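You operate a simulated robot arm through the tools that you are given. There is no shell and no other tool. Be economical: measure what you need, move in short steps, check, and stop when the job is done.

Carry out the task below with a simulated robot arm. There is one attempt and no reset: what you move stays moved.

TASK
Test the green lead: plug both ends into the tester and press TEST.
Fine: then pull the silver plug out again and stand it back in its well; the black plug stays in the tester.
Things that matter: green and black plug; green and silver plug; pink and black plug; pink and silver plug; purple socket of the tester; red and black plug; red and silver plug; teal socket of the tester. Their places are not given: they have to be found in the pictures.

Only the result counts: the job must be done as asked and must still hold three seconds after the hand-in. Knocking over, shifting, dropping, spilling or breaking anything else fails it.

THE ROBOT
A 7-joint arm with a two-finger parallel gripper, fixed in place. Base frame: the origin is at the foot of the arm, x ahead of it, y to its left, z up. Readings come in cm, degrees, newtons and seconds.
Its first joint turns from -66.0 to 66.0 degrees. Payload 2.6 kg.
The tool frame sits at the grasp point between the pads (the TCP): z along the fingers, y along the line on which they close. The tips reach 3 cm beyond it. The gripper opens to 9.4 cm. The fingers are 2.8 cm wide and 1 cm thick; the gripper's body (5 by 9.6 cm) begins 5.5 cm behind the TCP.
Orientation is that of the tool frame in the base frame, as a unit quaternion [x, y, z, w]. With the fingers straight down and closing along the base's y, the tool's x points along the base's -x, its y along +y and its z along -z.

THE INTERFACE
- The arm moves only by the tool drive_tool. Its argument "series" is a list that holds one entry, the list of rows, each a list of 6 numbers: the shift along the tool's x, y, z in m, then the turn, a rotation vector about the tool's x, y, z in degrees. In form: [[[x, y, z, rx, ry, rz], ...]]. A call has 1 to 12 rows; each row shifts and turns the commanded pose from where the row before left it, along the tool's axes as they then stand. "gripper" is the opening, from 0 (shut) to 1 (fully open), set as the call begins (left out, the last holds). Each row takes 0.2 s and may step no farther than 5 cm and 8.6 degrees from the row before; otherwise, or with a gripper value out of range, the whole call is refused. Where a pose cannot be reached the arm comes as near as it can. A force on the tool above 40 N (or 10 N above the force at the start of the call, whichever is more), or a blocked arm, ends the call early, and 0.2 s more pass. The fingers move at their own pace (about 7.2 cm/s each) and stop on an object; they squeeze with about 45 N. The grip force told is the motor's: it shows also when the fingers shut on nothing. Time passes only in rows, and 0.2 s behind the last, so rows that do not move let the fingers close. It gives the time, the measured TCP pose, the force on the tool (base axes), the opening and the grip force at its end, in the units of the frame above (readings bear some noise), with the torque about the TCP (base axes, N m) and any sound that the robot's microphone picked up, and new pictures: "show" is both (left out), scene, wrist or none.
- Cameras (640 x 400 px; columns grow to the right, rows downward): "scene" is fixed at [3.74, 43.2, 57.64]; the picture's right is [-0.75, -0.66, 0.00], its down [-0.31, 0.36, -0.88] and it looks along [0.58, -0.66, -0.47] (base axes); focal length 324 px, centre (320, 200). "wrist" rides on the gripper at [7.6, 1.4, -10.3] in the tool frame; the picture's right is [-0.18, 0.98, 0.00], its down [-0.75, -0.14, -0.64] and it looks along [-0.63, -0.12, 0.77] (tool axes); focal length 243 px, centre (320, 200).
- locate(camera, pixels): for up to 12 pixels [column, row] of the newest picture of that camera ("zoom" is the newest enlarged one), the place [x, y, z] in the base frame of the surface seen there, good to about 0.2 cm. The clock stands still meanwhile.
- close_up(camera, box): a new picture of the part [left, top, right, bottom] of that camera's present view, enlarged. The clock stands still meanwhile.
- sign_off(): hands the job in; it is judged then, once.

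Keep the steps short. Do not move on a guess: measure, check each grasp and each placing, and mend mistakes. In all there are 80 turns and 200 pictures (those below and enlarged ones count). Leave the gripper open and the arm clear of the work at the hand-in unless told otherwise, and finish with a single line.

The tools are called after "Request:" as name(argument=value, ...) on one line, values as JSON. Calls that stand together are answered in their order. drive_tool: Moves the arm, as the interface text tells. Its arguments: {"type":"object","properties":{"series":{"type":"array"},"gripper":{"type":"number"},"show":{"type":"string","enum":["both","scene","wrist","none"]}},"required":["series"]} The other tools are called the same way: locate (camera, pixels) gives the place of the surface under pixels of a picture; close_up (camera, box) takes an enlarged picture of a part of a camera's view; sign_off () hands the job in.

At the start:

```text
time: 0.0
eef_pos: [33.87, 12.68, 39.88]
tcp_rot: [0.001, 1.0, 0.0, -0.001]
wrist_force: [-0.3, 0.3, 0.0]
wrist_torque: [-0.04, 0.0, -0.02]
opening: 9.37
finger_force: 0.1
```

scene: 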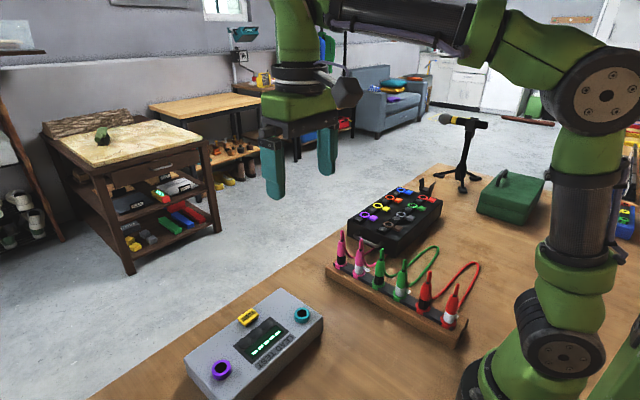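
wrist: 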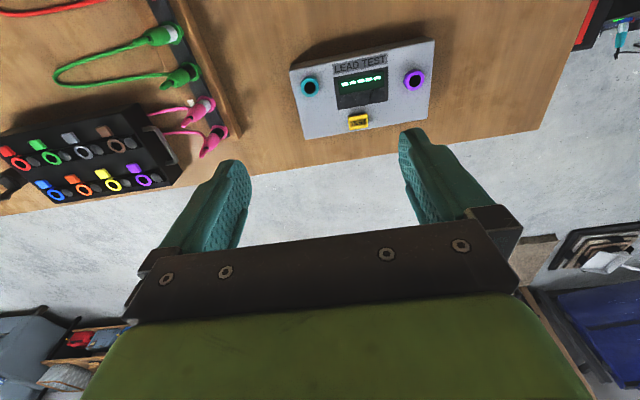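

I see the tester (bottom left of the scene), the rack with six plugs in the middle. I will take close-ups of the rack and the tester.

Request:
close_up(camera="scene", box=[320, 220, 490, 340])

Request:
close_up(camera="scene", box=[180, 280, 340, 400])

```text
3.33 times, centred on (405, 280) of scene
```

zoom: 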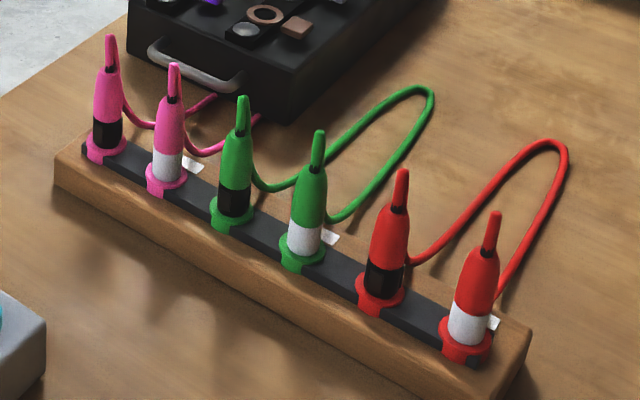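

```text
3.33 times, centred on (260, 340) of scene
```

zoom: 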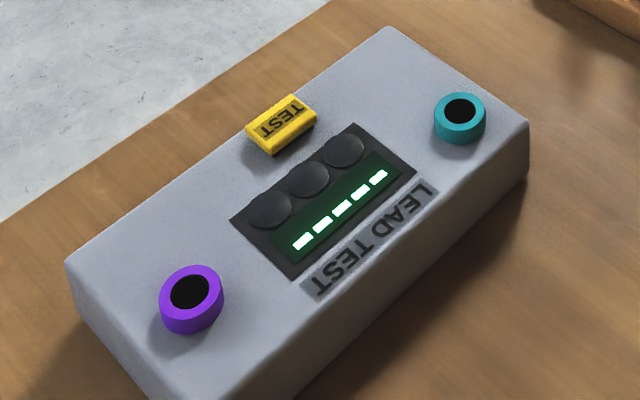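

I measure the tester in this enlargement: the purple rim and hole, the teal rim and hole, the button and the box corners.

Request:
locate(camera="zoom", pixels=[[189, 293], [164, 293], [217, 286], [190, 268], [184, 322], [459, 111], [439, 114], [481, 110], [459, 96], [281, 122], [388, 32], [523, 128]])

Request:
close_up(camera="wrist", box=[280, 30, 450, 140])

Request:
close_up(camera="scene", box=[365, 235, 425, 310])

```text
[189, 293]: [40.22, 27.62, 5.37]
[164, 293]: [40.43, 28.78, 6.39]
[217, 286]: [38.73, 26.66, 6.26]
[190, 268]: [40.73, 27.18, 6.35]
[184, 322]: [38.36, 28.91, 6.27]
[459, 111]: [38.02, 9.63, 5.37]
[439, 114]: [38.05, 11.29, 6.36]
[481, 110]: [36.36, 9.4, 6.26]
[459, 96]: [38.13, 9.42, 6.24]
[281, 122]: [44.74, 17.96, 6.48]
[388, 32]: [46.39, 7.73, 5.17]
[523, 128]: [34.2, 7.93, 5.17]
```

```text
3.64 times, centred on (365, 85) of wrist
```

zoom: 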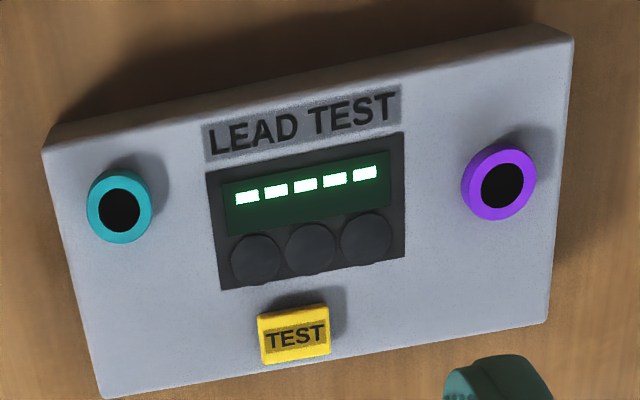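

```text
5.33 times, centred on (395, 272) of scene
```

zoom: 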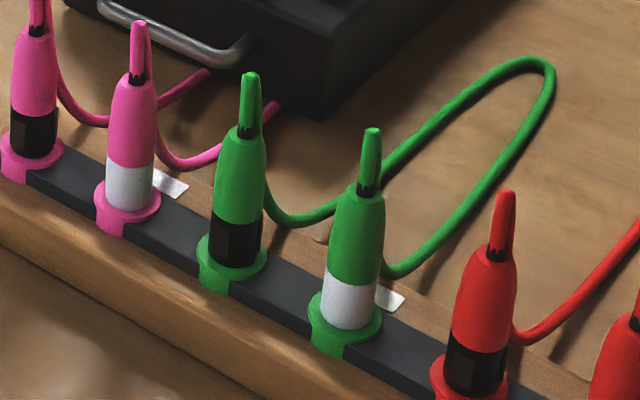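

Now I measure points on the two green plugs in this enlargement: fin tops, body, bands, well rings.

Request:
locate(camera="zoom", pixels=[[250, 75], [246, 130], [240, 180], [235, 240], [232, 275], [372, 131], [366, 188], [358, 240], [348, 305], [340, 340], [340, 215], [383, 215]])

Request:
close_up(camera="wrist", box=[50, 0, 250, 160])

```text
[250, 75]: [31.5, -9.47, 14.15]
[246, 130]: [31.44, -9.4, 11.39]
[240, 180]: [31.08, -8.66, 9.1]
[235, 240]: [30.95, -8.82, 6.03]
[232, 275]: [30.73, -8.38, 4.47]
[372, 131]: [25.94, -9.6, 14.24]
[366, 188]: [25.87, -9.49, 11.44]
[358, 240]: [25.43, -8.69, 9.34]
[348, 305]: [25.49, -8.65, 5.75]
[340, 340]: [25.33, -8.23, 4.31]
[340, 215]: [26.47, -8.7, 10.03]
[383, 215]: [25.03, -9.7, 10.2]
```

```text
2.50 times, centred on (150, 80) of wrist
```

zoom: 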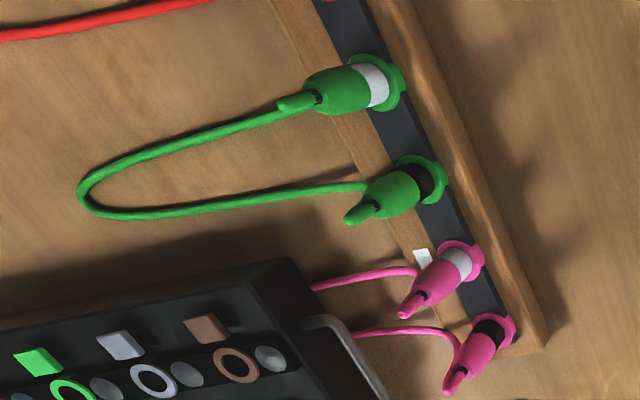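

I check where the cables meet the plug bodies, locating cable points in a fresh close-up.

Request:
close_up(camera="scene", box=[365, 235, 445, 310])

```text
5.33 times, centred on (405, 272) of scene
```

zoom: 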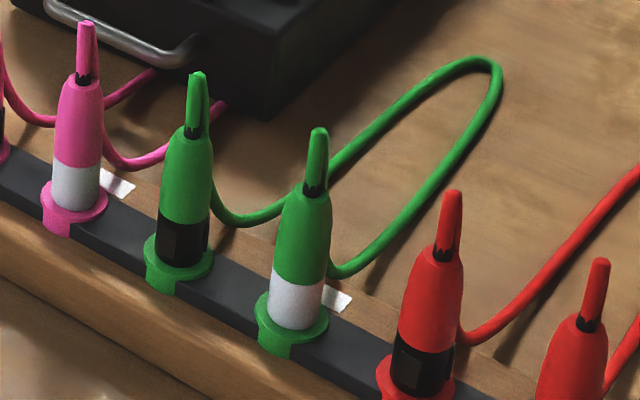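

Request:
locate(camera="zoom", pixels=[[214, 190], [222, 210], [240, 222], [270, 212], [334, 272], [352, 268], [490, 70], [400, 110], [185, 240], [162, 268], [282, 325], [208, 100]])

```text
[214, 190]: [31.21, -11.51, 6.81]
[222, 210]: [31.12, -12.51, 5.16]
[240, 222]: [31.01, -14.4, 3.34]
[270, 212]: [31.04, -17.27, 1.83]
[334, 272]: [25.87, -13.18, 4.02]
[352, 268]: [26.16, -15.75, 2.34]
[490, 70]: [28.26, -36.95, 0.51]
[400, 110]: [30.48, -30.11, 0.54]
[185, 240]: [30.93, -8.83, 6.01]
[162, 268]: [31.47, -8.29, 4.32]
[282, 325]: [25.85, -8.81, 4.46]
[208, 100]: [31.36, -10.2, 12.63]
```

I see the plugs standing upright along base x with the cables leaving toward -y. Gripping along x clears the cables, so I turn the tool 90° about its z at this height.

Request:
drive_tool(series=[[[0, 0, 0, 0, 0, 8.2], [0, 0, 0, 0, 0, 8.2], [0, 0, 0, 0, 0, 8.2], [0, 0, 0, 0, 0, 8.2], [0, 0, 0, 0, 0, 8.2], [0, 0, 0, 0, 0, 8.2], [0, 0, 0, 0, 0, 8.2], [0, 0, 0, 0, 0, 8.2], [0, 0, 0, 0, 0, 8.2], [0, 0, 0, 0, 0, 8.2], [0, 0, 0, 0, 0, 8.0], [0, 0, 0, 0, 0, 0]]], gripper=0.45, show="none")

```text
time: 2.6
eef_pos: [33.81, 12.81, 39.87]
tcp_rot: [0.708, 0.706, 0.0, 0.001]
wrist_force: [-1.1, -0.1, 0.5]
wrist_torque: [-0.01, 0.0, 0.01]
opening: 4.23
finger_force: 0.1
```

The turn is done (tool x is now base +y, tool y is base +x). I move above the black green plug, staying at z≈24.

Request:
drive_tool(series=[[[-0.0279, -0.0031, 0.02, 0, 0, 0], [-0.0279, -0.0031, 0.02, 0, 0, 0], [-0.0279, -0.0031, 0.02, 0, 0, 0], [-0.0279, -0.0031, 0.02, 0, 0, 0], [-0.0279, -0.0031, 0.02, 0, 0, 0], [-0.0279, -0.0031, 0.02, 0, 0, 0], [-0.0279, -0.0031, 0.02, 0, 0, 0], [-0.0279, -0.0031, 0.02, 0, 0, 0], [0, 0, 0, 0, 0, 0], [0, 0, 0, 0, 0, 0]]])

```text
time: 4.8
eef_pos: [31.44, -9.73, 23.73]
tcp_rot: [0.707, 0.707, 0.0, 0.0]
wrist_force: [-0.3, 0.9, 0.5]
wrist_torque: [-0.03, 0.02, -0.02]
opening: 4.23
finger_force: 0.0
```

scene: 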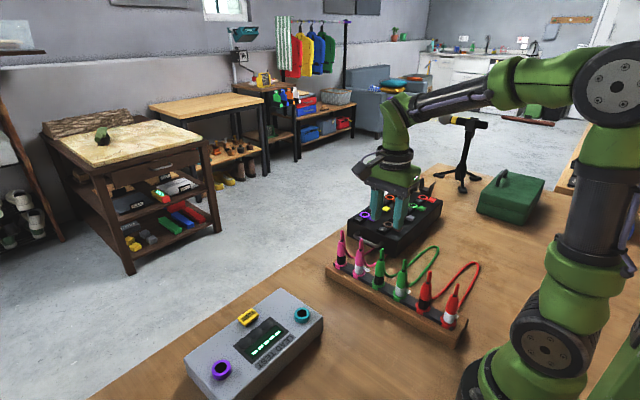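
wrist: 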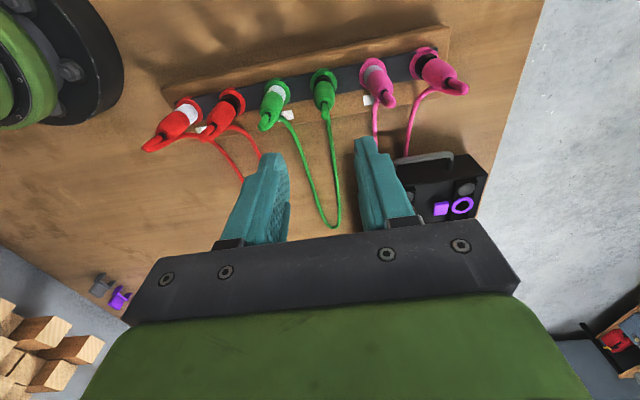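

The gripper is over the black green plug (wrist pixel ≈ (323,90)). I take a close-up to refine its axis and see the cable exit.

Request:
close_up(camera="wrist", box=[240, 50, 400, 150])

```text
4.00 times, centred on (320, 100) of wrist
```

zoom: 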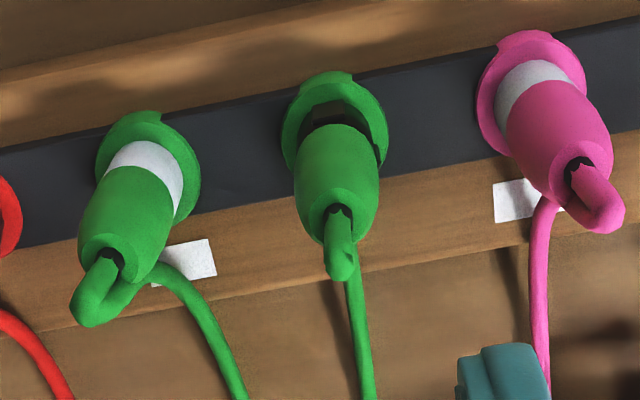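

The cable leaves at the top and bends over to -y. I locate the body edges and flange of both green plugs.

Request:
locate(camera="zoom", pixels=[[300, 175], [376, 180], [338, 165], [337, 112], [285, 130], [380, 130], [328, 75], [338, 270], [85, 230], [170, 240], [130, 200], [336, 212]])

```text
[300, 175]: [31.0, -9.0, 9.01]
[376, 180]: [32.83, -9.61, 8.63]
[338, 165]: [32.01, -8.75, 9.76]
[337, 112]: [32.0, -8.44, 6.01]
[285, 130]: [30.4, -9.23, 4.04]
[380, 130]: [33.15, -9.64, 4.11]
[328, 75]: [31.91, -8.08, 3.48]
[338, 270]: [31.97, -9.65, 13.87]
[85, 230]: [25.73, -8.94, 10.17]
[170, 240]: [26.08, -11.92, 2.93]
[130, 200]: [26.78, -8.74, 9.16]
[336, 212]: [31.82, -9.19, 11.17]
```

The black plug's axis is about (31.9, -9.5). I correct and descend to TCP z≈9.3.

Request:
drive_tool(series=[[[0.0018, 0.0042, 0.0, 0, 0, 0], [0, 0, 0.02, 0, 0, 0], [0, 0, 0.02, 0, 0, 0], [0, 0, 0.02, 0, 0, 0], [0, 0, 0.02, 0, 0, 0], [0, 0, 0.02, 0, 0, 0], [0, 0, 0.02, 0, 0, 0], [0, 0, 0.015, 0, 0, 0], [0, 0, 0.009, 0, 0, 0], [0, 0, 0, 0, 0, 0]]])

```text
time: 7.0
eef_pos: [31.69, -9.57, 9.46]
tcp_rot: [0.707, 0.707, 0.001, 0.0]
wrist_force: [-0.9, -0.3, 0.1]
wrist_torque: [0.0, -0.01, -0.01]
opening: 4.2
finger_force: 0.1
```

scene: 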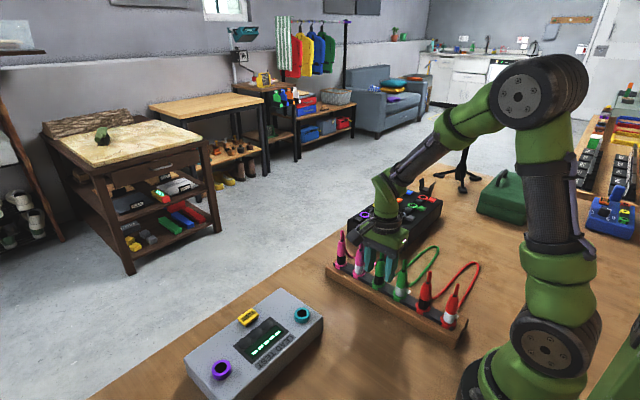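
wrist: 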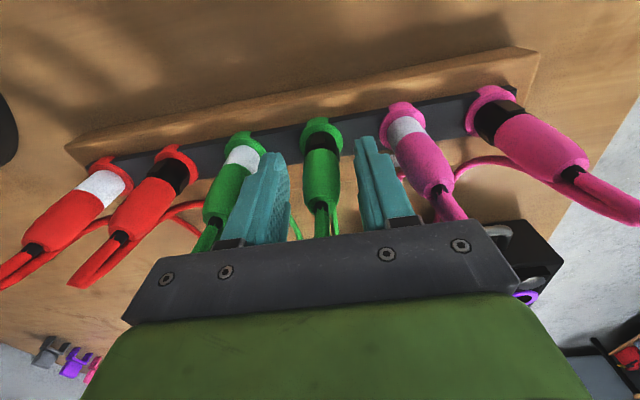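

The plug sits between the fingers, with no contact. I close the gripper.

Request:
drive_tool(series=[[[0, 0, 0, 0, 0, 0], [0, 0, 0, 0, 0, 0], [0, 0, 0, 0, 0, 0], [0, 0, 0, 0, 0, 0]]], gripper=0, show="wrist")

```text
time: 8.0
eef_pos: [31.72, -9.47, 9.5]
tcp_rot: [0.707, 0.707, 0.0, -0.001]
wrist_force: [1.0, 0.2, 0.7]
wrist_torque: [0.02, 0.03, 0.01]
opening: 2.01
finger_force: 45.0
```

wrist: 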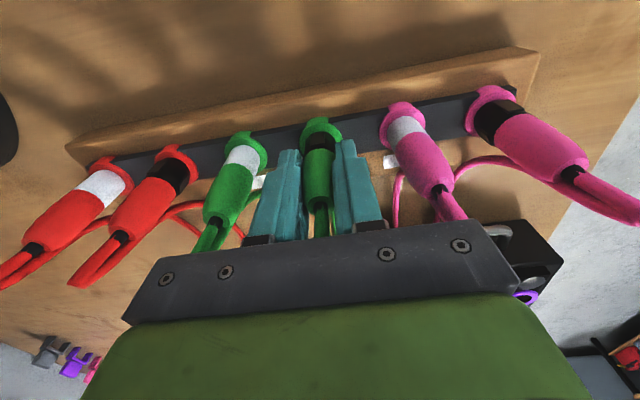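

Gripped at 2.0 cm with 45 N and little side force. I lift straight up in short steps.

Request:
drive_tool(series=[[[0, 0, -0.005, 0, 0, 0], [0, 0, -0.01, 0, 0, 0], [0, 0, -0.01, 0, 0, 0], [0, 0, -0.015, 0, 0, 0], [0, 0, -0.02, 0, 0, 0], [0, 0, -0.02, 0, 0, 0], [0, 0, 0, 0, 0, 0]]])

```text
time: 9.6
eef_pos: [31.79, -9.61, 17.43]
tcp_rot: [0.707, 0.707, 0.0, 0.0]
wrist_force: [0.1, -0.3, -0.2]
wrist_torque: [0.0, -0.01, 0.02]
opening: 2.03
finger_force: 44.9
```

scene: 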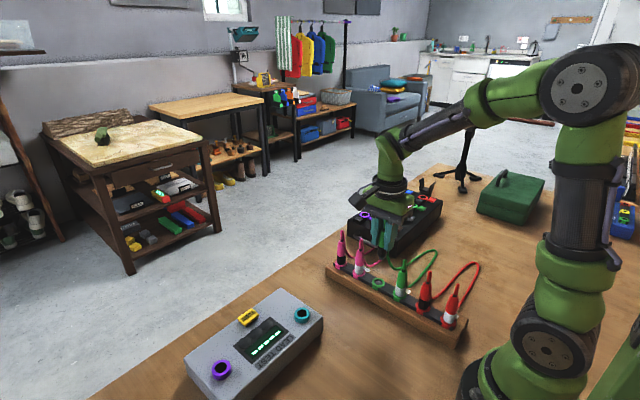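
wrist: 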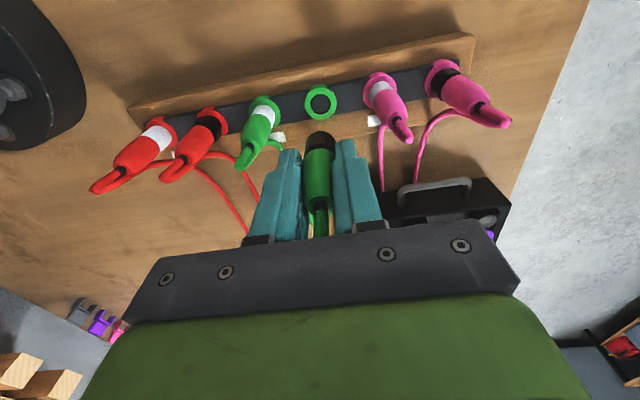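

The plug came out and the ring stayed as the well. I look closely at the well and at the plug's lower end.

Request:
close_up(camera="wrist", box=[260, 70, 400, 170])

Request:
close_up(camera="scene", box=[345, 180, 445, 300])

```text
4.00 times, centred on (330, 120) of wrist
```

zoom: 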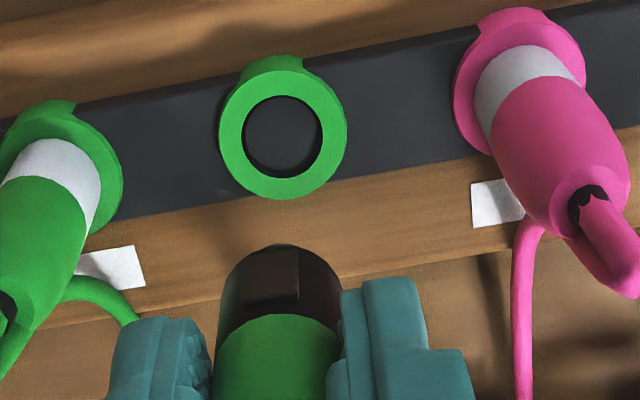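

```text
3.33 times, centred on (395, 240) of scene
```

zoom: 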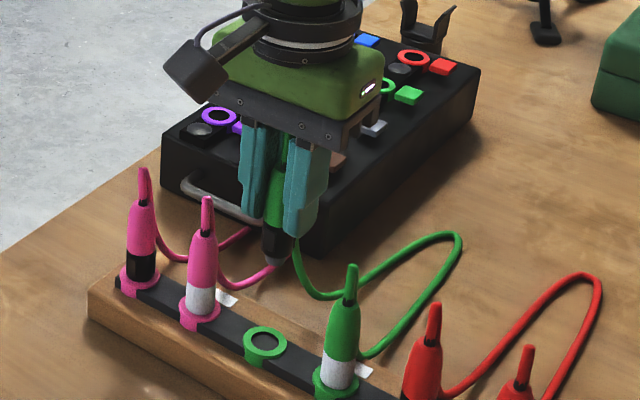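

The plug is a body with a grey tip below. I measure the well's ring centre and the plug's tip in this view.

Request:
locate(camera="zoom", pixels=[[264, 342], [246, 344], [285, 342], [265, 327], [263, 358], [273, 262], [280, 262], [277, 240], [275, 225], [275, 251]])

```text
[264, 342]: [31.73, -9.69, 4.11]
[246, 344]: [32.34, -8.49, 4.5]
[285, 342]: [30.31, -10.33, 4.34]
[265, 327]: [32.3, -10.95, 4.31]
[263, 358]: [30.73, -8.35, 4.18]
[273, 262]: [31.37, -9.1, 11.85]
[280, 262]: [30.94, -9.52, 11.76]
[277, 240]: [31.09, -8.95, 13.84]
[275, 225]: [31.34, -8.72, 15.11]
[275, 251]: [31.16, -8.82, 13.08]
```

With the TCP 13.0 cm above the well's rim, the well hole appears at wrist pixel (320.5, 103). I can align the teal socket to that same pixel at TCP z≈19.35. I carry the plug over.

Request:
drive_tool(series=[[[0, 0, -0.019, 0, 0, 0], [0.0249, 0.0067, 0, 0, 0, 0], [0.0249, 0.0067, 0, 0, 0, 0], [0.0249, 0.0067, 0, 0, 0, 0], [0.0249, 0.0067, 0, 0, 0, 0], [0.0249, 0.0067, 0, 0, 0, 0], [0.0249, 0.0067, 0, 0, 0, 0], [0.0249, 0.0067, 0, 0, 0, 0], [0.0249, 0.0067, 0, 0, 0, 0], [0, 0, 0, 0, 0, 0], [0, 0, 0, 0, 0, 0]]])

Request:
close_up(camera="wrist", box=[260, 70, 400, 170])

```text
time: 12.0
eef_pos: [37.14, 10.52, 19.4]
tcp_rot: [0.707, 0.707, 0.0, 0.0]
wrist_force: [-0.5, 0.1, 0.4]
wrist_torque: [0.03, -0.02, -0.01]
opening: 2.02
finger_force: 45.3
```

scene: 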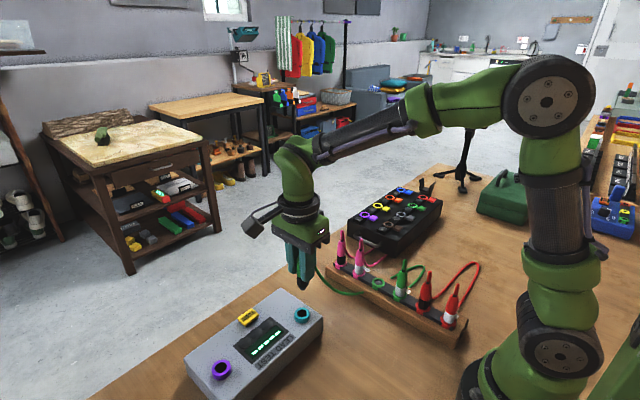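
wrist: 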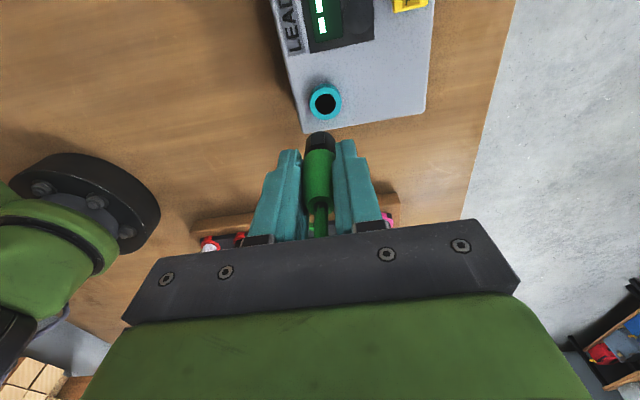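

```text
4.00 times, centred on (330, 120) of wrist
```

zoom: 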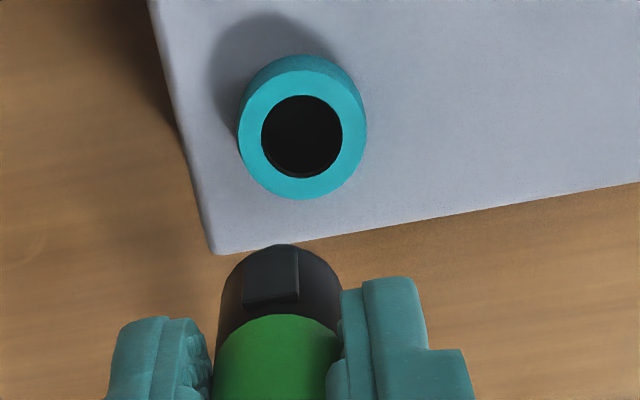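

The teal hole is at zoom (302,135) versus reference (282,133): shift needed ≈ 0.45 cm in tool y and -0.12 cm in tool x. I correct and check again.

Request:
drive_tool(series=[[[-0.0012, 0.0045, 0, 0, 0, 0], [0, 0, 0, 0, 0, 0], [0, 0, 0, 0, 0, 0]]], show="none")

Request:
close_up(camera="wrist", box=[260, 70, 400, 170])

```text
time: 12.8
eef_pos: [37.64, 10.24, 19.42]
tcp_rot: [0.707, 0.707, 0.001, 0.0]
wrist_force: [0.0, -0.3, -0.8]
wrist_torque: [0.02, 0.01, 0.0]
opening: 2.02
finger_force: 45.1
```

```text
4.00 times, centred on (330, 120) of wrist
```

zoom: 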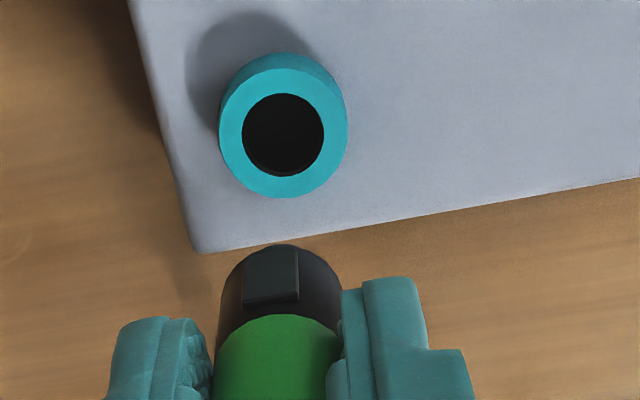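

Now the ring matches the reference (283,133). I lower the tip to just above the rim (TCP z≈12.6) and look.

Request:
drive_tool(series=[[[0, 0, 0.015, 0, 0, 0], [0, 0, 0.015, 0, 0, 0], [0, 0, 0.015, 0, 0, 0], [0, 0, 0.013, 0, 0, 0], [0, 0, 0.01, 0, 0, 0], [0, 0, 0, 0, 0, 0], [0, 0, 0, 0, 0, 0]]])

Request:
close_up(camera="scene", box=[260, 240, 350, 340])

Request:
close_up(camera="wrist", box=[260, 70, 400, 170])

```text
time: 14.4
eef_pos: [37.78, 10.42, 12.56]
tcp_rot: [0.707, 0.707, 0.0, 0.0]
wrist_force: [-0.5, 0.0, -0.7]
wrist_torque: [0.01, 0.01, -0.01]
opening: 2.0
finger_force: 45.3
```

scene: 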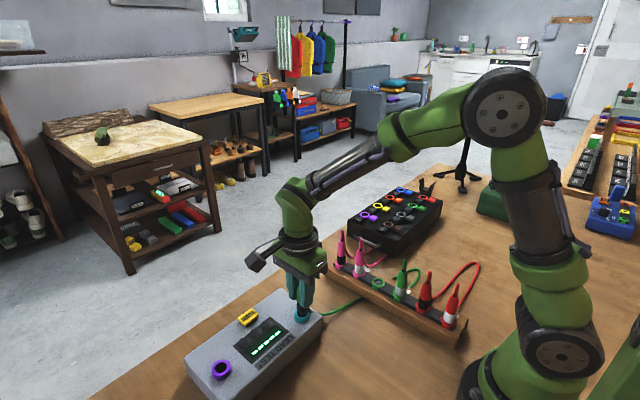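
wrist: 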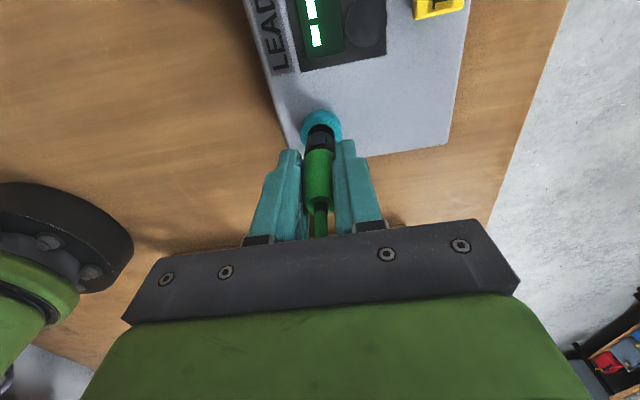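

```text
4.00 times, centred on (305, 290) of scene
```

zoom: 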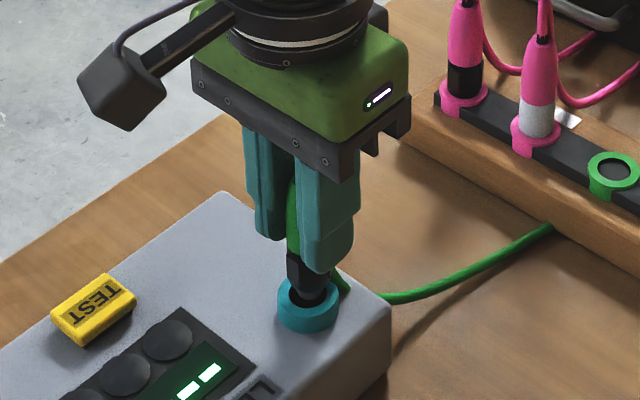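

```text
4.00 times, centred on (330, 120) of wrist
```

zoom: 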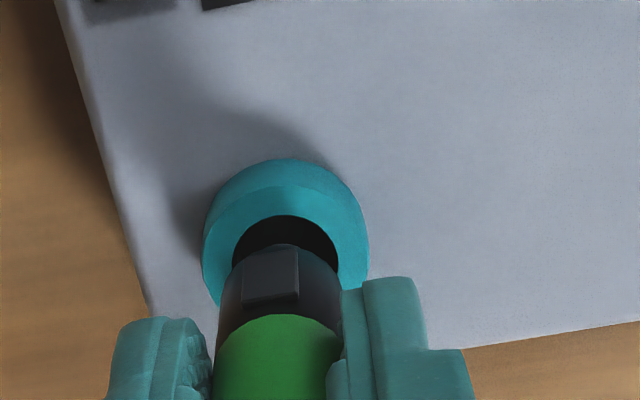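

The tip is above and nearly in the hole. I push down gently in small steps, watching the force.

Request:
drive_tool(series=[[[0, 0, 0.003, 0, 0, 0], [0, 0, 0.003, 0, 0, 0], [0, 0, 0.003, 0, 0, 0], [0, 0, 0.002, 0, 0, 0], [0, 0, 0, 0, 0, 0]]])

Request:
close_up(camera="scene", box=[260, 240, 350, 340])

```text
time: 15.6
eef_pos: [37.66, 10.35, 11.57]
tcp_rot: [0.707, 0.707, 0.0, 0.001]
wrist_force: [-1.3, -1.2, 4.7]
wrist_torque: [-0.06, 0.09, 0.01]
opening: 2.0
finger_force: 44.9
```

scene: 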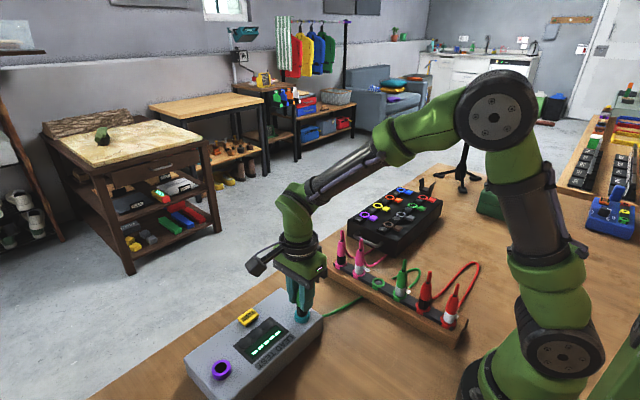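
wrist: 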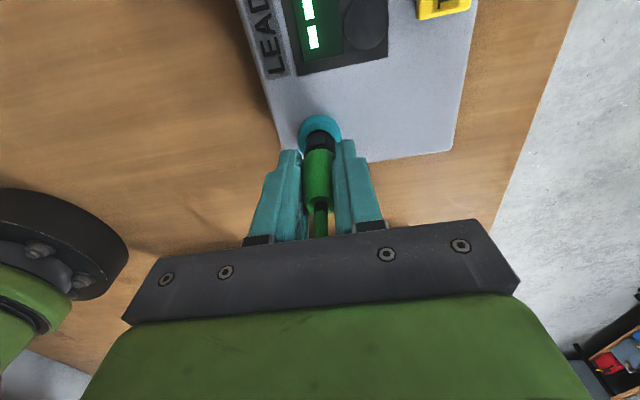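

```text
4.00 times, centred on (305, 290) of scene
```

zoom: 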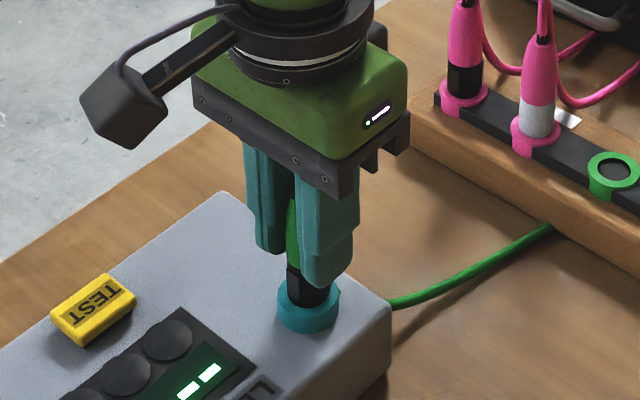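

The grey tip is in; force is about 5 N. I push on until it seats.

Request:
drive_tool(series=[[[0, 0, 0.0015, 0, 0, 0], [0, 0, 0.0015, 0, 0, 0], [0, 0, 0.0015, 0, 0, 0], [0, 0, 0, 0, 0, 0]]], show="none")

Request:
close_up(camera="scene", box=[260, 240, 350, 340])

```text
time: 16.6
eef_pos: [37.78, 10.33, 11.14]
tcp_rot: [0.707, 0.707, 0.004, 0.001]
wrist_force: [-4.2, -4.7, 33.9]
wrist_torque: [-0.21, 0.17, 0.0]
opening: 2.01
finger_force: 45.2
```

```text
4.00 times, centred on (305, 290) of scene
```

zoom: 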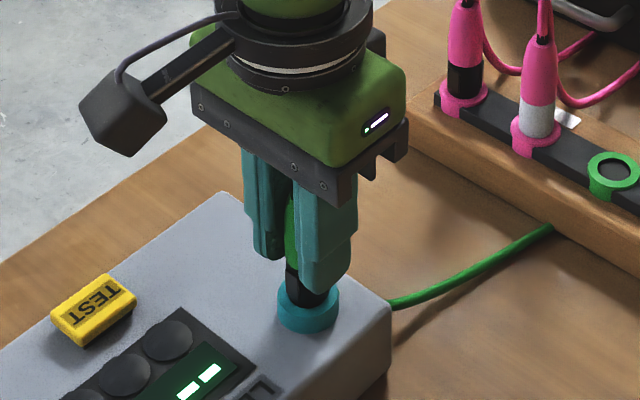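

Force rose to 34 N with no click heard yet. I push a little further.

Request:
drive_tool(series=[[[0, 0, 0.001, 0, 0, 0], [0, 0, 0.001, 0, 0, 0], [0, 0, 0, 0, 0, 0]]], show="none")

Request:
close_up(camera="wrist", box=[260, 70, 400, 170])

```text
time: 17.4
eef_pos: [37.67, 10.52, 11.09]
tcp_rot: [0.707, 0.707, 0.002, 0.0]
wrist_force: [-1.8, -3.9, 34.1]
wrist_torque: [-0.07, 0.13, 0.0]
opening: 2.03
finger_force: 44.8
```

```text
4.00 times, centred on (330, 120) of wrist
```

zoom: 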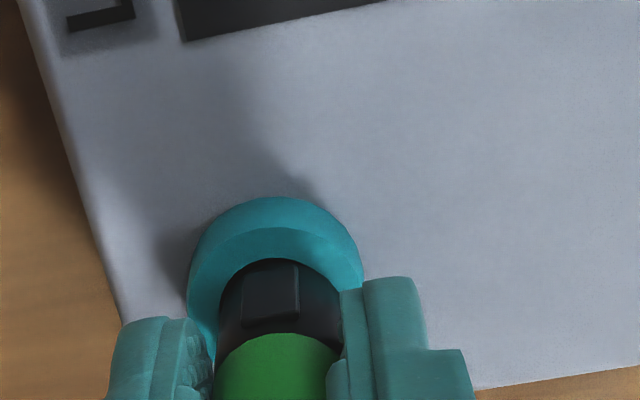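

The plug bottomed and started slipping in the fingers, so it is likely seated. I release and rise to compare its depth with its look in the well.

Request:
drive_tool(series=[[[0, 0, -0.002, 0, 0, 0], [0, 0, 0, 0, 0, 0], [0, 0, 0, 0, 0, 0]]], gripper=0.45, show="none")

Request:
drive_tool(series=[[[0, 0, -0.02, 0, 0, 0], [0, 0, -0.03, 0, 0, 0], [0, 0, -0.03, 0, 0, 0], [0, 0, -0.03, 0, 0, 0], [0, 0, 0, 0, 0, 0]]])

Request:
close_up(camera="scene", box=[265, 245, 345, 335])

Request:
close_up(camera="wrist", box=[260, 70, 400, 170])

```text
time: 18.2
eef_pos: [37.51, 10.33, 10.88]
tcp_rot: [0.707, 0.707, 0.0, 0.0]
wrist_force: [-0.8, -0.9, -0.6]
wrist_torque: [0.0, -0.02, -0.01]
opening: 4.24
finger_force: 0.0
```

```text
time: 19.4
eef_pos: [37.72, 10.39, 21.96]
tcp_rot: [0.707, 0.707, 0.0, 0.0]
wrist_force: [-0.3, 0.4, -0.2]
wrist_torque: [0.03, 0.0, 0.01]
opening: 4.22
finger_force: 0.1
```

scene: 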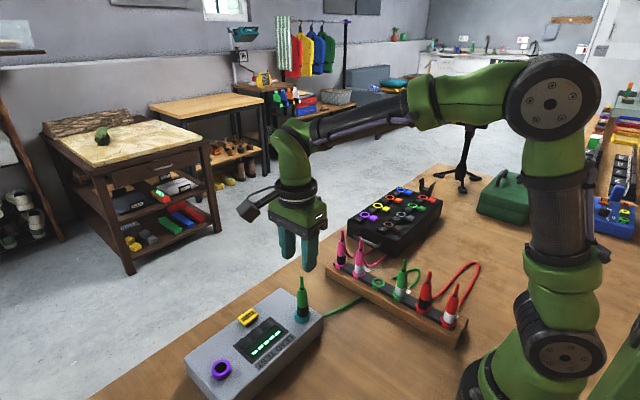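
wrist: 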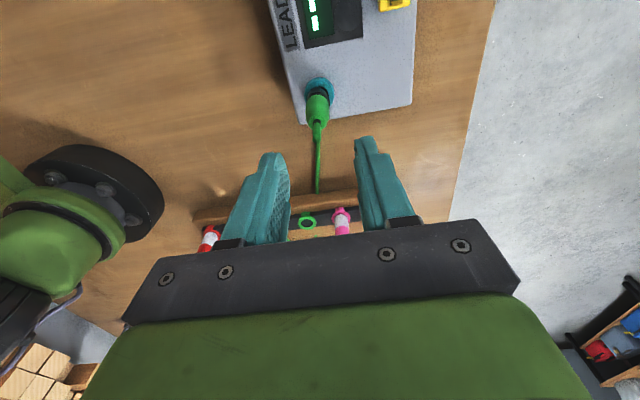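

```text
4.44 times, centred on (305, 290) of scene
```

zoom: 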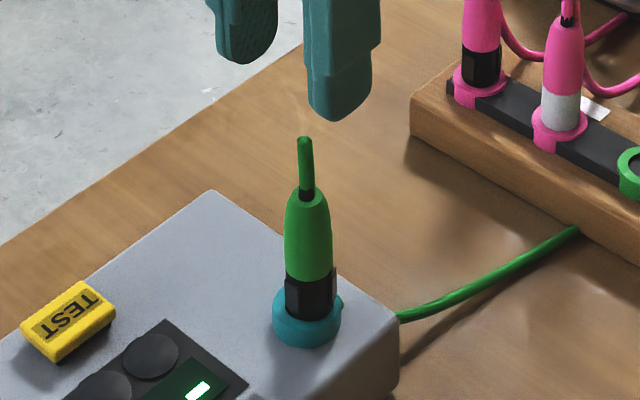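

```text
4.00 times, centred on (330, 120) of wrist
```

zoom: 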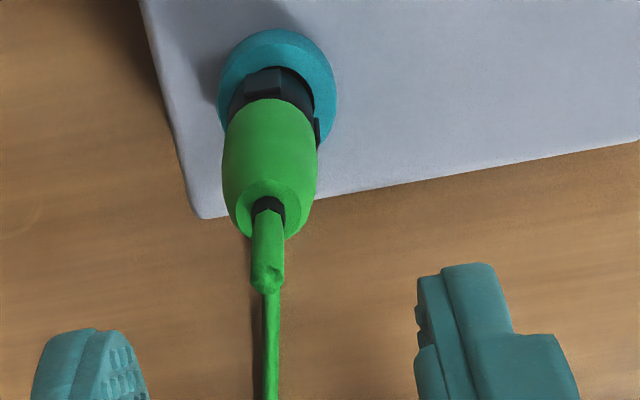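

The plug stands upright in the teal socket. I check its height by locating top and band.

Request:
close_up(camera="scene", box=[265, 245, 345, 335])

Request:
locate(camera="zoom", pixels=[[305, 141], [306, 196], [308, 235], [310, 282], [308, 300], [308, 335], [283, 235], [331, 235], [335, 280], [277, 310], [339, 308]])

```text
4.44 times, centred on (305, 290) of scene
```

zoom: 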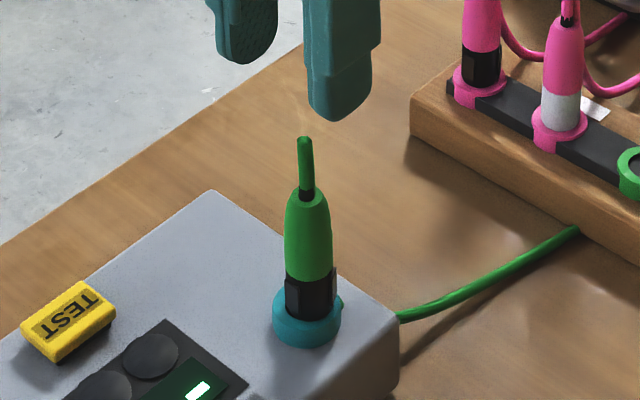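

```text
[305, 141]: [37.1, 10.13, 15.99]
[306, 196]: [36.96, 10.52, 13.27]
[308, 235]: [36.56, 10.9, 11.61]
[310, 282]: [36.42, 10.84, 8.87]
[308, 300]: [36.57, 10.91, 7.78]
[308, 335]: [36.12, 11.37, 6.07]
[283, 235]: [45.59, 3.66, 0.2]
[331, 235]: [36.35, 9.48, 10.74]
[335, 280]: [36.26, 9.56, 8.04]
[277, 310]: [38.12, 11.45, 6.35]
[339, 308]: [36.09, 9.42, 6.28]
```

Everything is 1.85–1.9 cm higher than in the well, equal to the rim difference, so it's seated. Next, the silver green plug at about (26.2, -9.5); I move above it.

Request:
drive_tool(series=[[[-0.0221, -0.0128, 0, 0, 0, 0], [-0.0221, -0.0128, 0, 0, 0, 0], [-0.0221, -0.0128, 0, 0, 0, 0], [-0.0221, -0.0128, 0, 0, 0, 0], [-0.0221, -0.0128, 0, 0, 0, 0], [-0.0221, -0.0128, 0, 0, 0, 0], [-0.0221, -0.0128, 0, 0, 0, 0], [-0.0221, -0.0128, 0, 0, 0, 0], [-0.0221, -0.0128, 0, 0, 0, 0], [0, 0, 0, 0, 0, 0], [0, 0, 0, 0, 0, 0]]])

Request:
close_up(camera="wrist", box=[250, 50, 390, 150])

```text
time: 21.8
eef_pos: [26.33, -9.64, 22.18]
tcp_rot: [0.707, 0.707, 0.0, 0.0]
wrist_force: [0.7, -0.2, 0.0]
wrist_torque: [0.02, -0.02, -0.03]
opening: 4.23
finger_force: 0.1
```

scene: 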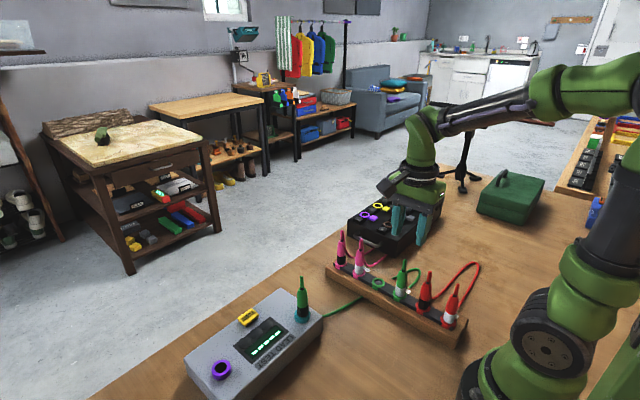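
wrist: 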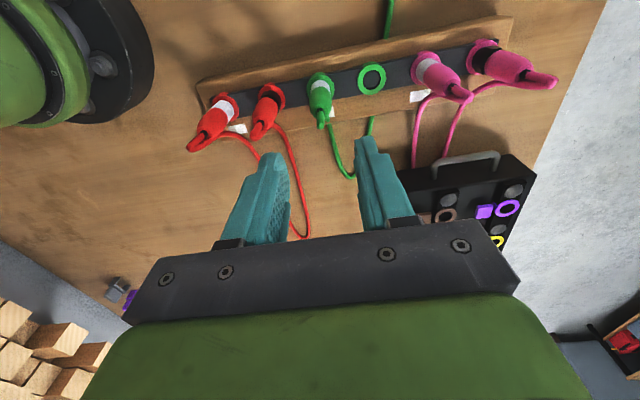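

```text
4.00 times, centred on (320, 100) of wrist
```

zoom: 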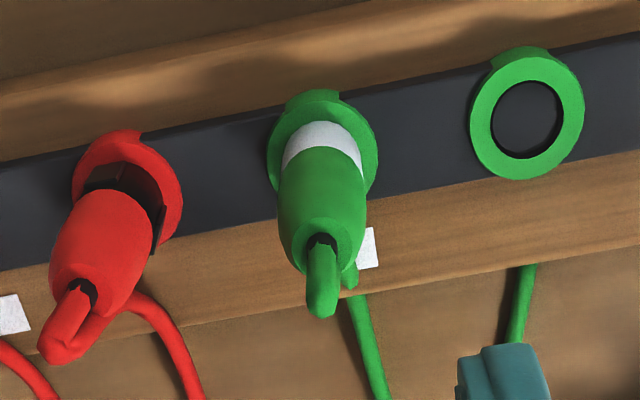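

The silver plug's ring is at zoom (323,~158), aligned with the expected (320,160). I descend to z≈9.45.

Request:
drive_tool(series=[[[0, 0.0005, 0.02, 0, 0, 0], [0, 0, 0.02, 0, 0, 0], [0, 0, 0.02, 0, 0, 0], [0, 0, 0.02, 0, 0, 0], [0, 0, 0.02, 0, 0, 0], [0, 0, 0.017, 0, 0, 0], [0, 0, 0.01, 0, 0, 0], [0, 0, 0, 0, 0, 0], [0, 0, 0, 0, 0, 0]]], show="wrist")

```text
time: 23.8
eef_pos: [26.11, -9.61, 9.27]
tcp_rot: [0.707, 0.707, 0.0, 0.0]
wrist_force: [0.2, 0.4, 0.2]
wrist_torque: [0.0, 0.02, 0.0]
opening: 4.25
finger_force: 0.0
```

wrist: 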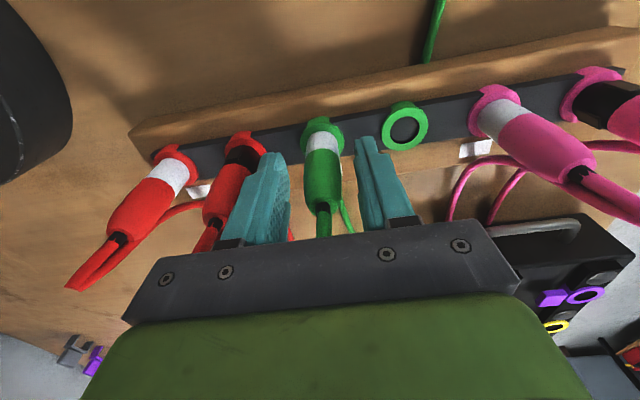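

The plug is centred between the fingers. I close.

Request:
drive_tool(series=[[[0, 0, 0, 0, 0, 0], [0, 0, 0, 0, 0, 0], [0, 0, 0, 0, 0, 0], [0, 0, 0, 0, 0, 0]]], gripper=0, show="none")

Request:
drive_tool(series=[[[0, 0, -0.005, 0, 0, 0], [0, 0, -0.01, 0, 0, 0], [0, 0, -0.01, 0, 0, 0], [0, 0, -0.015, 0, 0, 0], [0, 0, -0.02, 0, 0, 0], [0, 0, -0.02, 0, 0, 0], [0, 0, 0, 0, 0, 0], [0, 0, 0, 0, 0, 0]]])

Request:
close_up(camera="wrist", box=[260, 70, 400, 170])

```text
time: 24.8
eef_pos: [26.02, -9.55, 9.43]
tcp_rot: [0.706, 0.708, 0.0, 0.001]
wrist_force: [-0.6, 0.7, 1.6]
wrist_torque: [0.06, -0.01, 0.01]
opening: 2.02
finger_force: 44.8
```

```text
time: 26.6
eef_pos: [26.21, -9.48, 17.23]
tcp_rot: [0.707, 0.707, 0.0, 0.0]
wrist_force: [-0.7, -0.2, -0.7]
wrist_torque: [-0.02, 0.0, 0.01]
opening: 2.04
finger_force: 44.7
```

scene: 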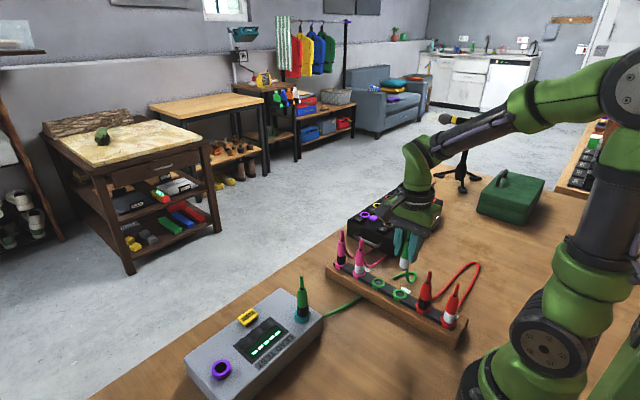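
wrist: 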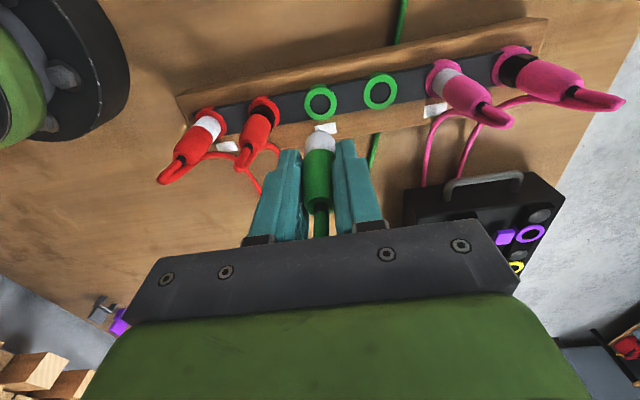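

```text
4.00 times, centred on (330, 120) of wrist
```

zoom: 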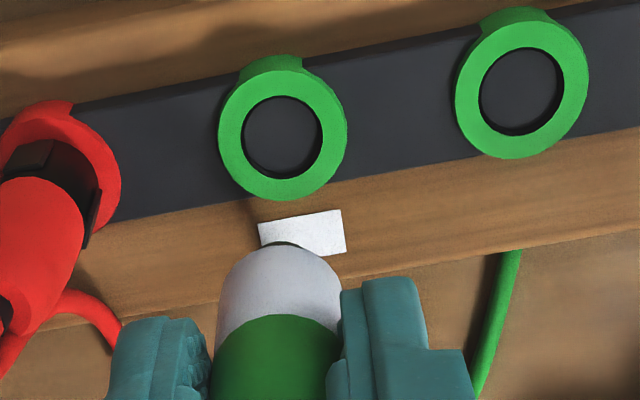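

Both wells look alike: reference ring centre (282,135) again. I raise and carry the silver plug around the black one toward the purple socket at about (39.7, 27.85).

Request:
drive_tool(series=[[[0, 0, -0.03, 0, 0, 0], [0, 0, -0.03, 0, 0, 0], [0.02334, 0.004, 0, 0, 0, 0], [0.02334, 0.004, 0, 0, 0, 0], [0.02334, 0.004, 0, 0, 0, 0], [0.02334, 0.004, 0, 0, 0, 0], [0.02334, 0.004, 0, 0, 0, 0], [0.02334, 0.004, 0, 0, 0, 0], [0.02334, 0.004, 0, 0, 0, 0], [0.02334, 0.004, 0, 0, 0, 0], [0, 0, 0, 0, 0, 0]]], show="scene")

```text
time: 29.0
eef_pos: [29.43, 9.17, 23.28]
tcp_rot: [0.707, 0.707, 0.0, 0.0]
wrist_force: [0.7, -0.4, 0.1]
wrist_torque: [0.02, 0.0, -0.01]
opening: 2.02
finger_force: 45.4
```

scene: 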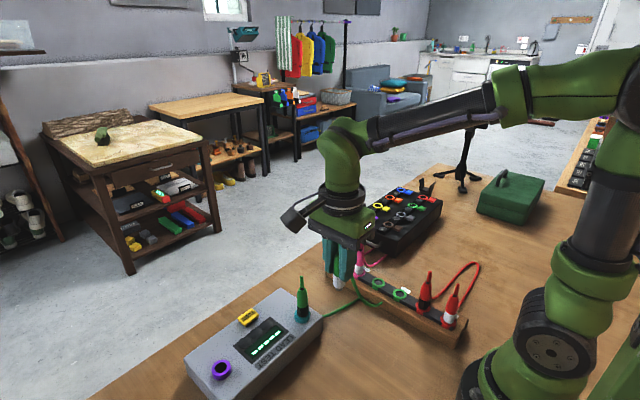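

The way is clear. I continue to the purple socket and come down to TCP z≈19.3 for the comparison.

Request:
drive_tool(series=[[[0.02334, 0.0129, 0, 0, 0, 0], [0.02334, 0.0129, 0, 0, 0, 0], [0.02334, 0.0129, 0, 0, 0, 0], [0.02334, 0.0129, 0, 0, 0, 0], [0.02334, 0.0129, 0, 0, 0, 0], [0.02334, 0.0129, 0, 0, 0, 0], [0.02334, 0.0129, 0, 0, 0, 0], [0.02334, 0.0129, 0, 0, 0, 0], [0, 0, 0.02, 0, 0, 0], [0, 0, 0.02, 0, 0, 0], [0, 0, 0, 0, 0, 0], [0, 0, 0, 0, 0, 0]]])

Request:
close_up(camera="wrist", box=[260, 70, 400, 170])

```text
time: 31.6
eef_pos: [39.69, 27.72, 19.26]
tcp_rot: [0.707, 0.707, 0.0, -0.001]
wrist_force: [-0.6, -0.4, -1.7]
wrist_torque: [-0.02, 0.05, -0.01]
opening: 2.01
finger_force: 45.0
```

scene: 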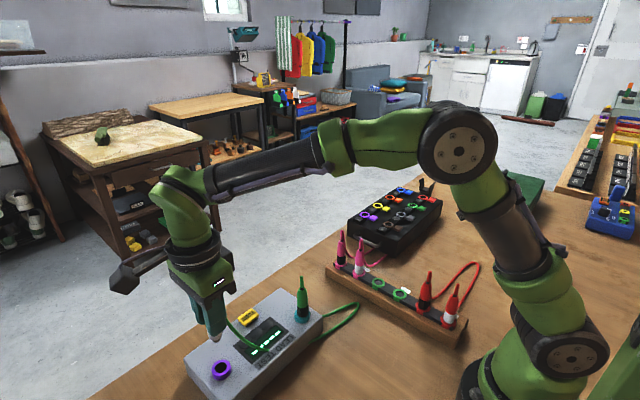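
wrist: 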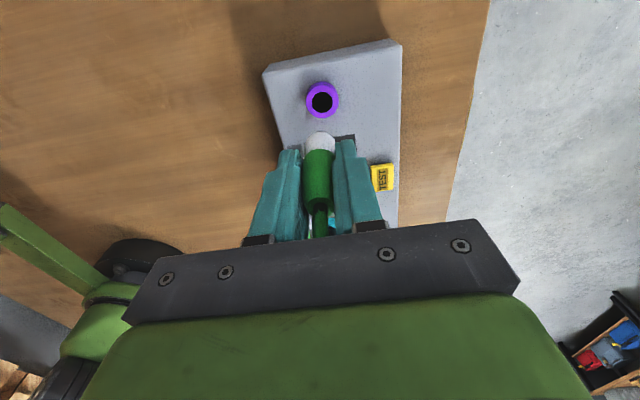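

```text
4.00 times, centred on (330, 120) of wrist
```

zoom: 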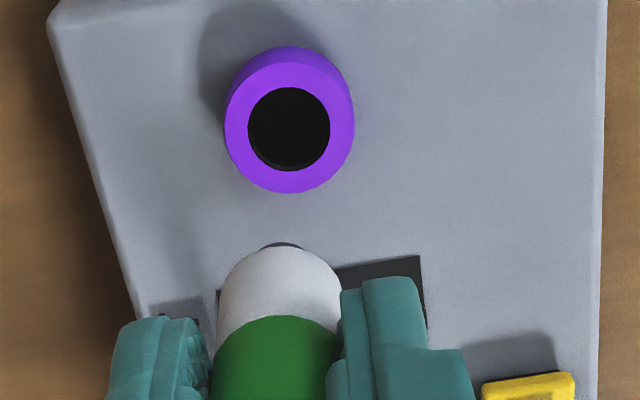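

The purple ring centre is (289,128.5) versus (282.7,134.5). I correct by +0.12 cm tool x and +0.17 cm tool y, and check.

Request:
drive_tool(series=[[[0.0012, 0.0017, 0, 0, 0, 0], [0, 0, 0, 0, 0, 0], [0, 0, 0, 0, 0, 0]]], show="none")

Request:
close_up(camera="wrist", box=[260, 70, 400, 170])

```text
time: 32.4
eef_pos: [39.75, 27.87, 19.31]
tcp_rot: [0.707, 0.707, 0.0, 0.0]
wrist_force: [-0.4, 0.4, 0.2]
wrist_torque: [0.03, -0.01, 0.01]
opening: 2.02
finger_force: 45.0
```

```text
4.00 times, centred on (330, 120) of wrist
```

zoom: 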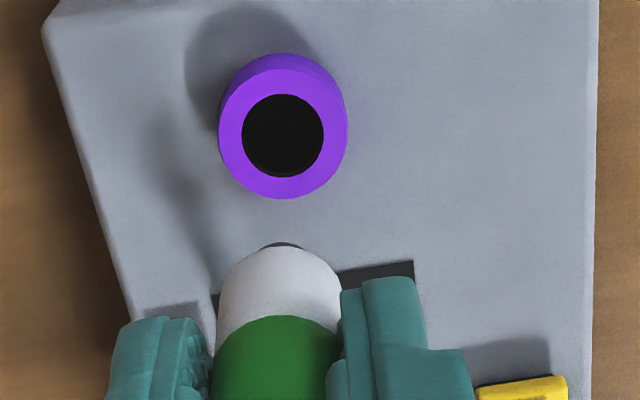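

Centre is now (283,134), matching. I lower to 12.6, then in small steps into the socket to about z 11.4.

Request:
drive_tool(series=[[[0, 0, 0.015, 0, 0, 0], [0, 0, 0.015, 0, 0, 0], [0, 0, 0.015, 0, 0, 0], [0, 0, 0.013, 0, 0, 0], [0, 0, 0.009, 0, 0, 0], [0, 0, 0.003, 0, 0, 0], [0, 0, 0.003, 0, 0, 0], [0, 0, 0.002, 0, 0, 0], [0, 0, 0.002, 0, 0, 0], [0, 0, 0, 0, 0, 0]]], show="none")

Request:
close_up(camera="scene", box=[180, 290, 280, 400])

Request:
close_up(camera="wrist", box=[260, 70, 400, 170])

```text
time: 34.6
eef_pos: [39.74, 27.82, 11.64]
tcp_rot: [0.708, 0.707, 0.001, -0.001]
wrist_force: [-0.2, 0.3, -0.9]
wrist_torque: [-0.03, 0.03, -0.02]
opening: 2.01
finger_force: 44.9
```

```text
3.64 times, centred on (230, 345) of scene
```

zoom: 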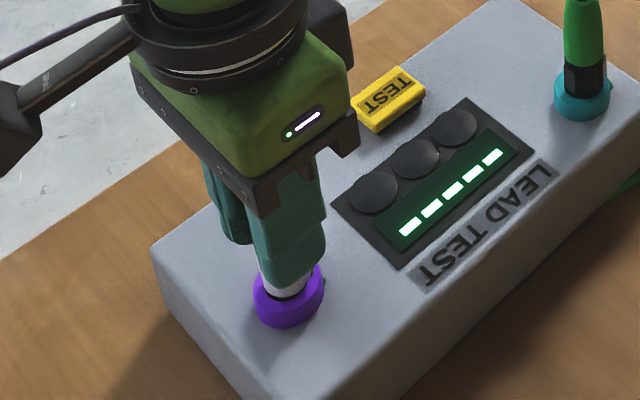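

```text
4.00 times, centred on (330, 120) of wrist
```

zoom: 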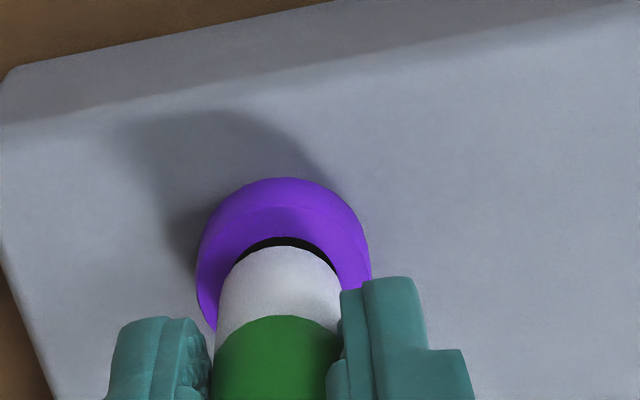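

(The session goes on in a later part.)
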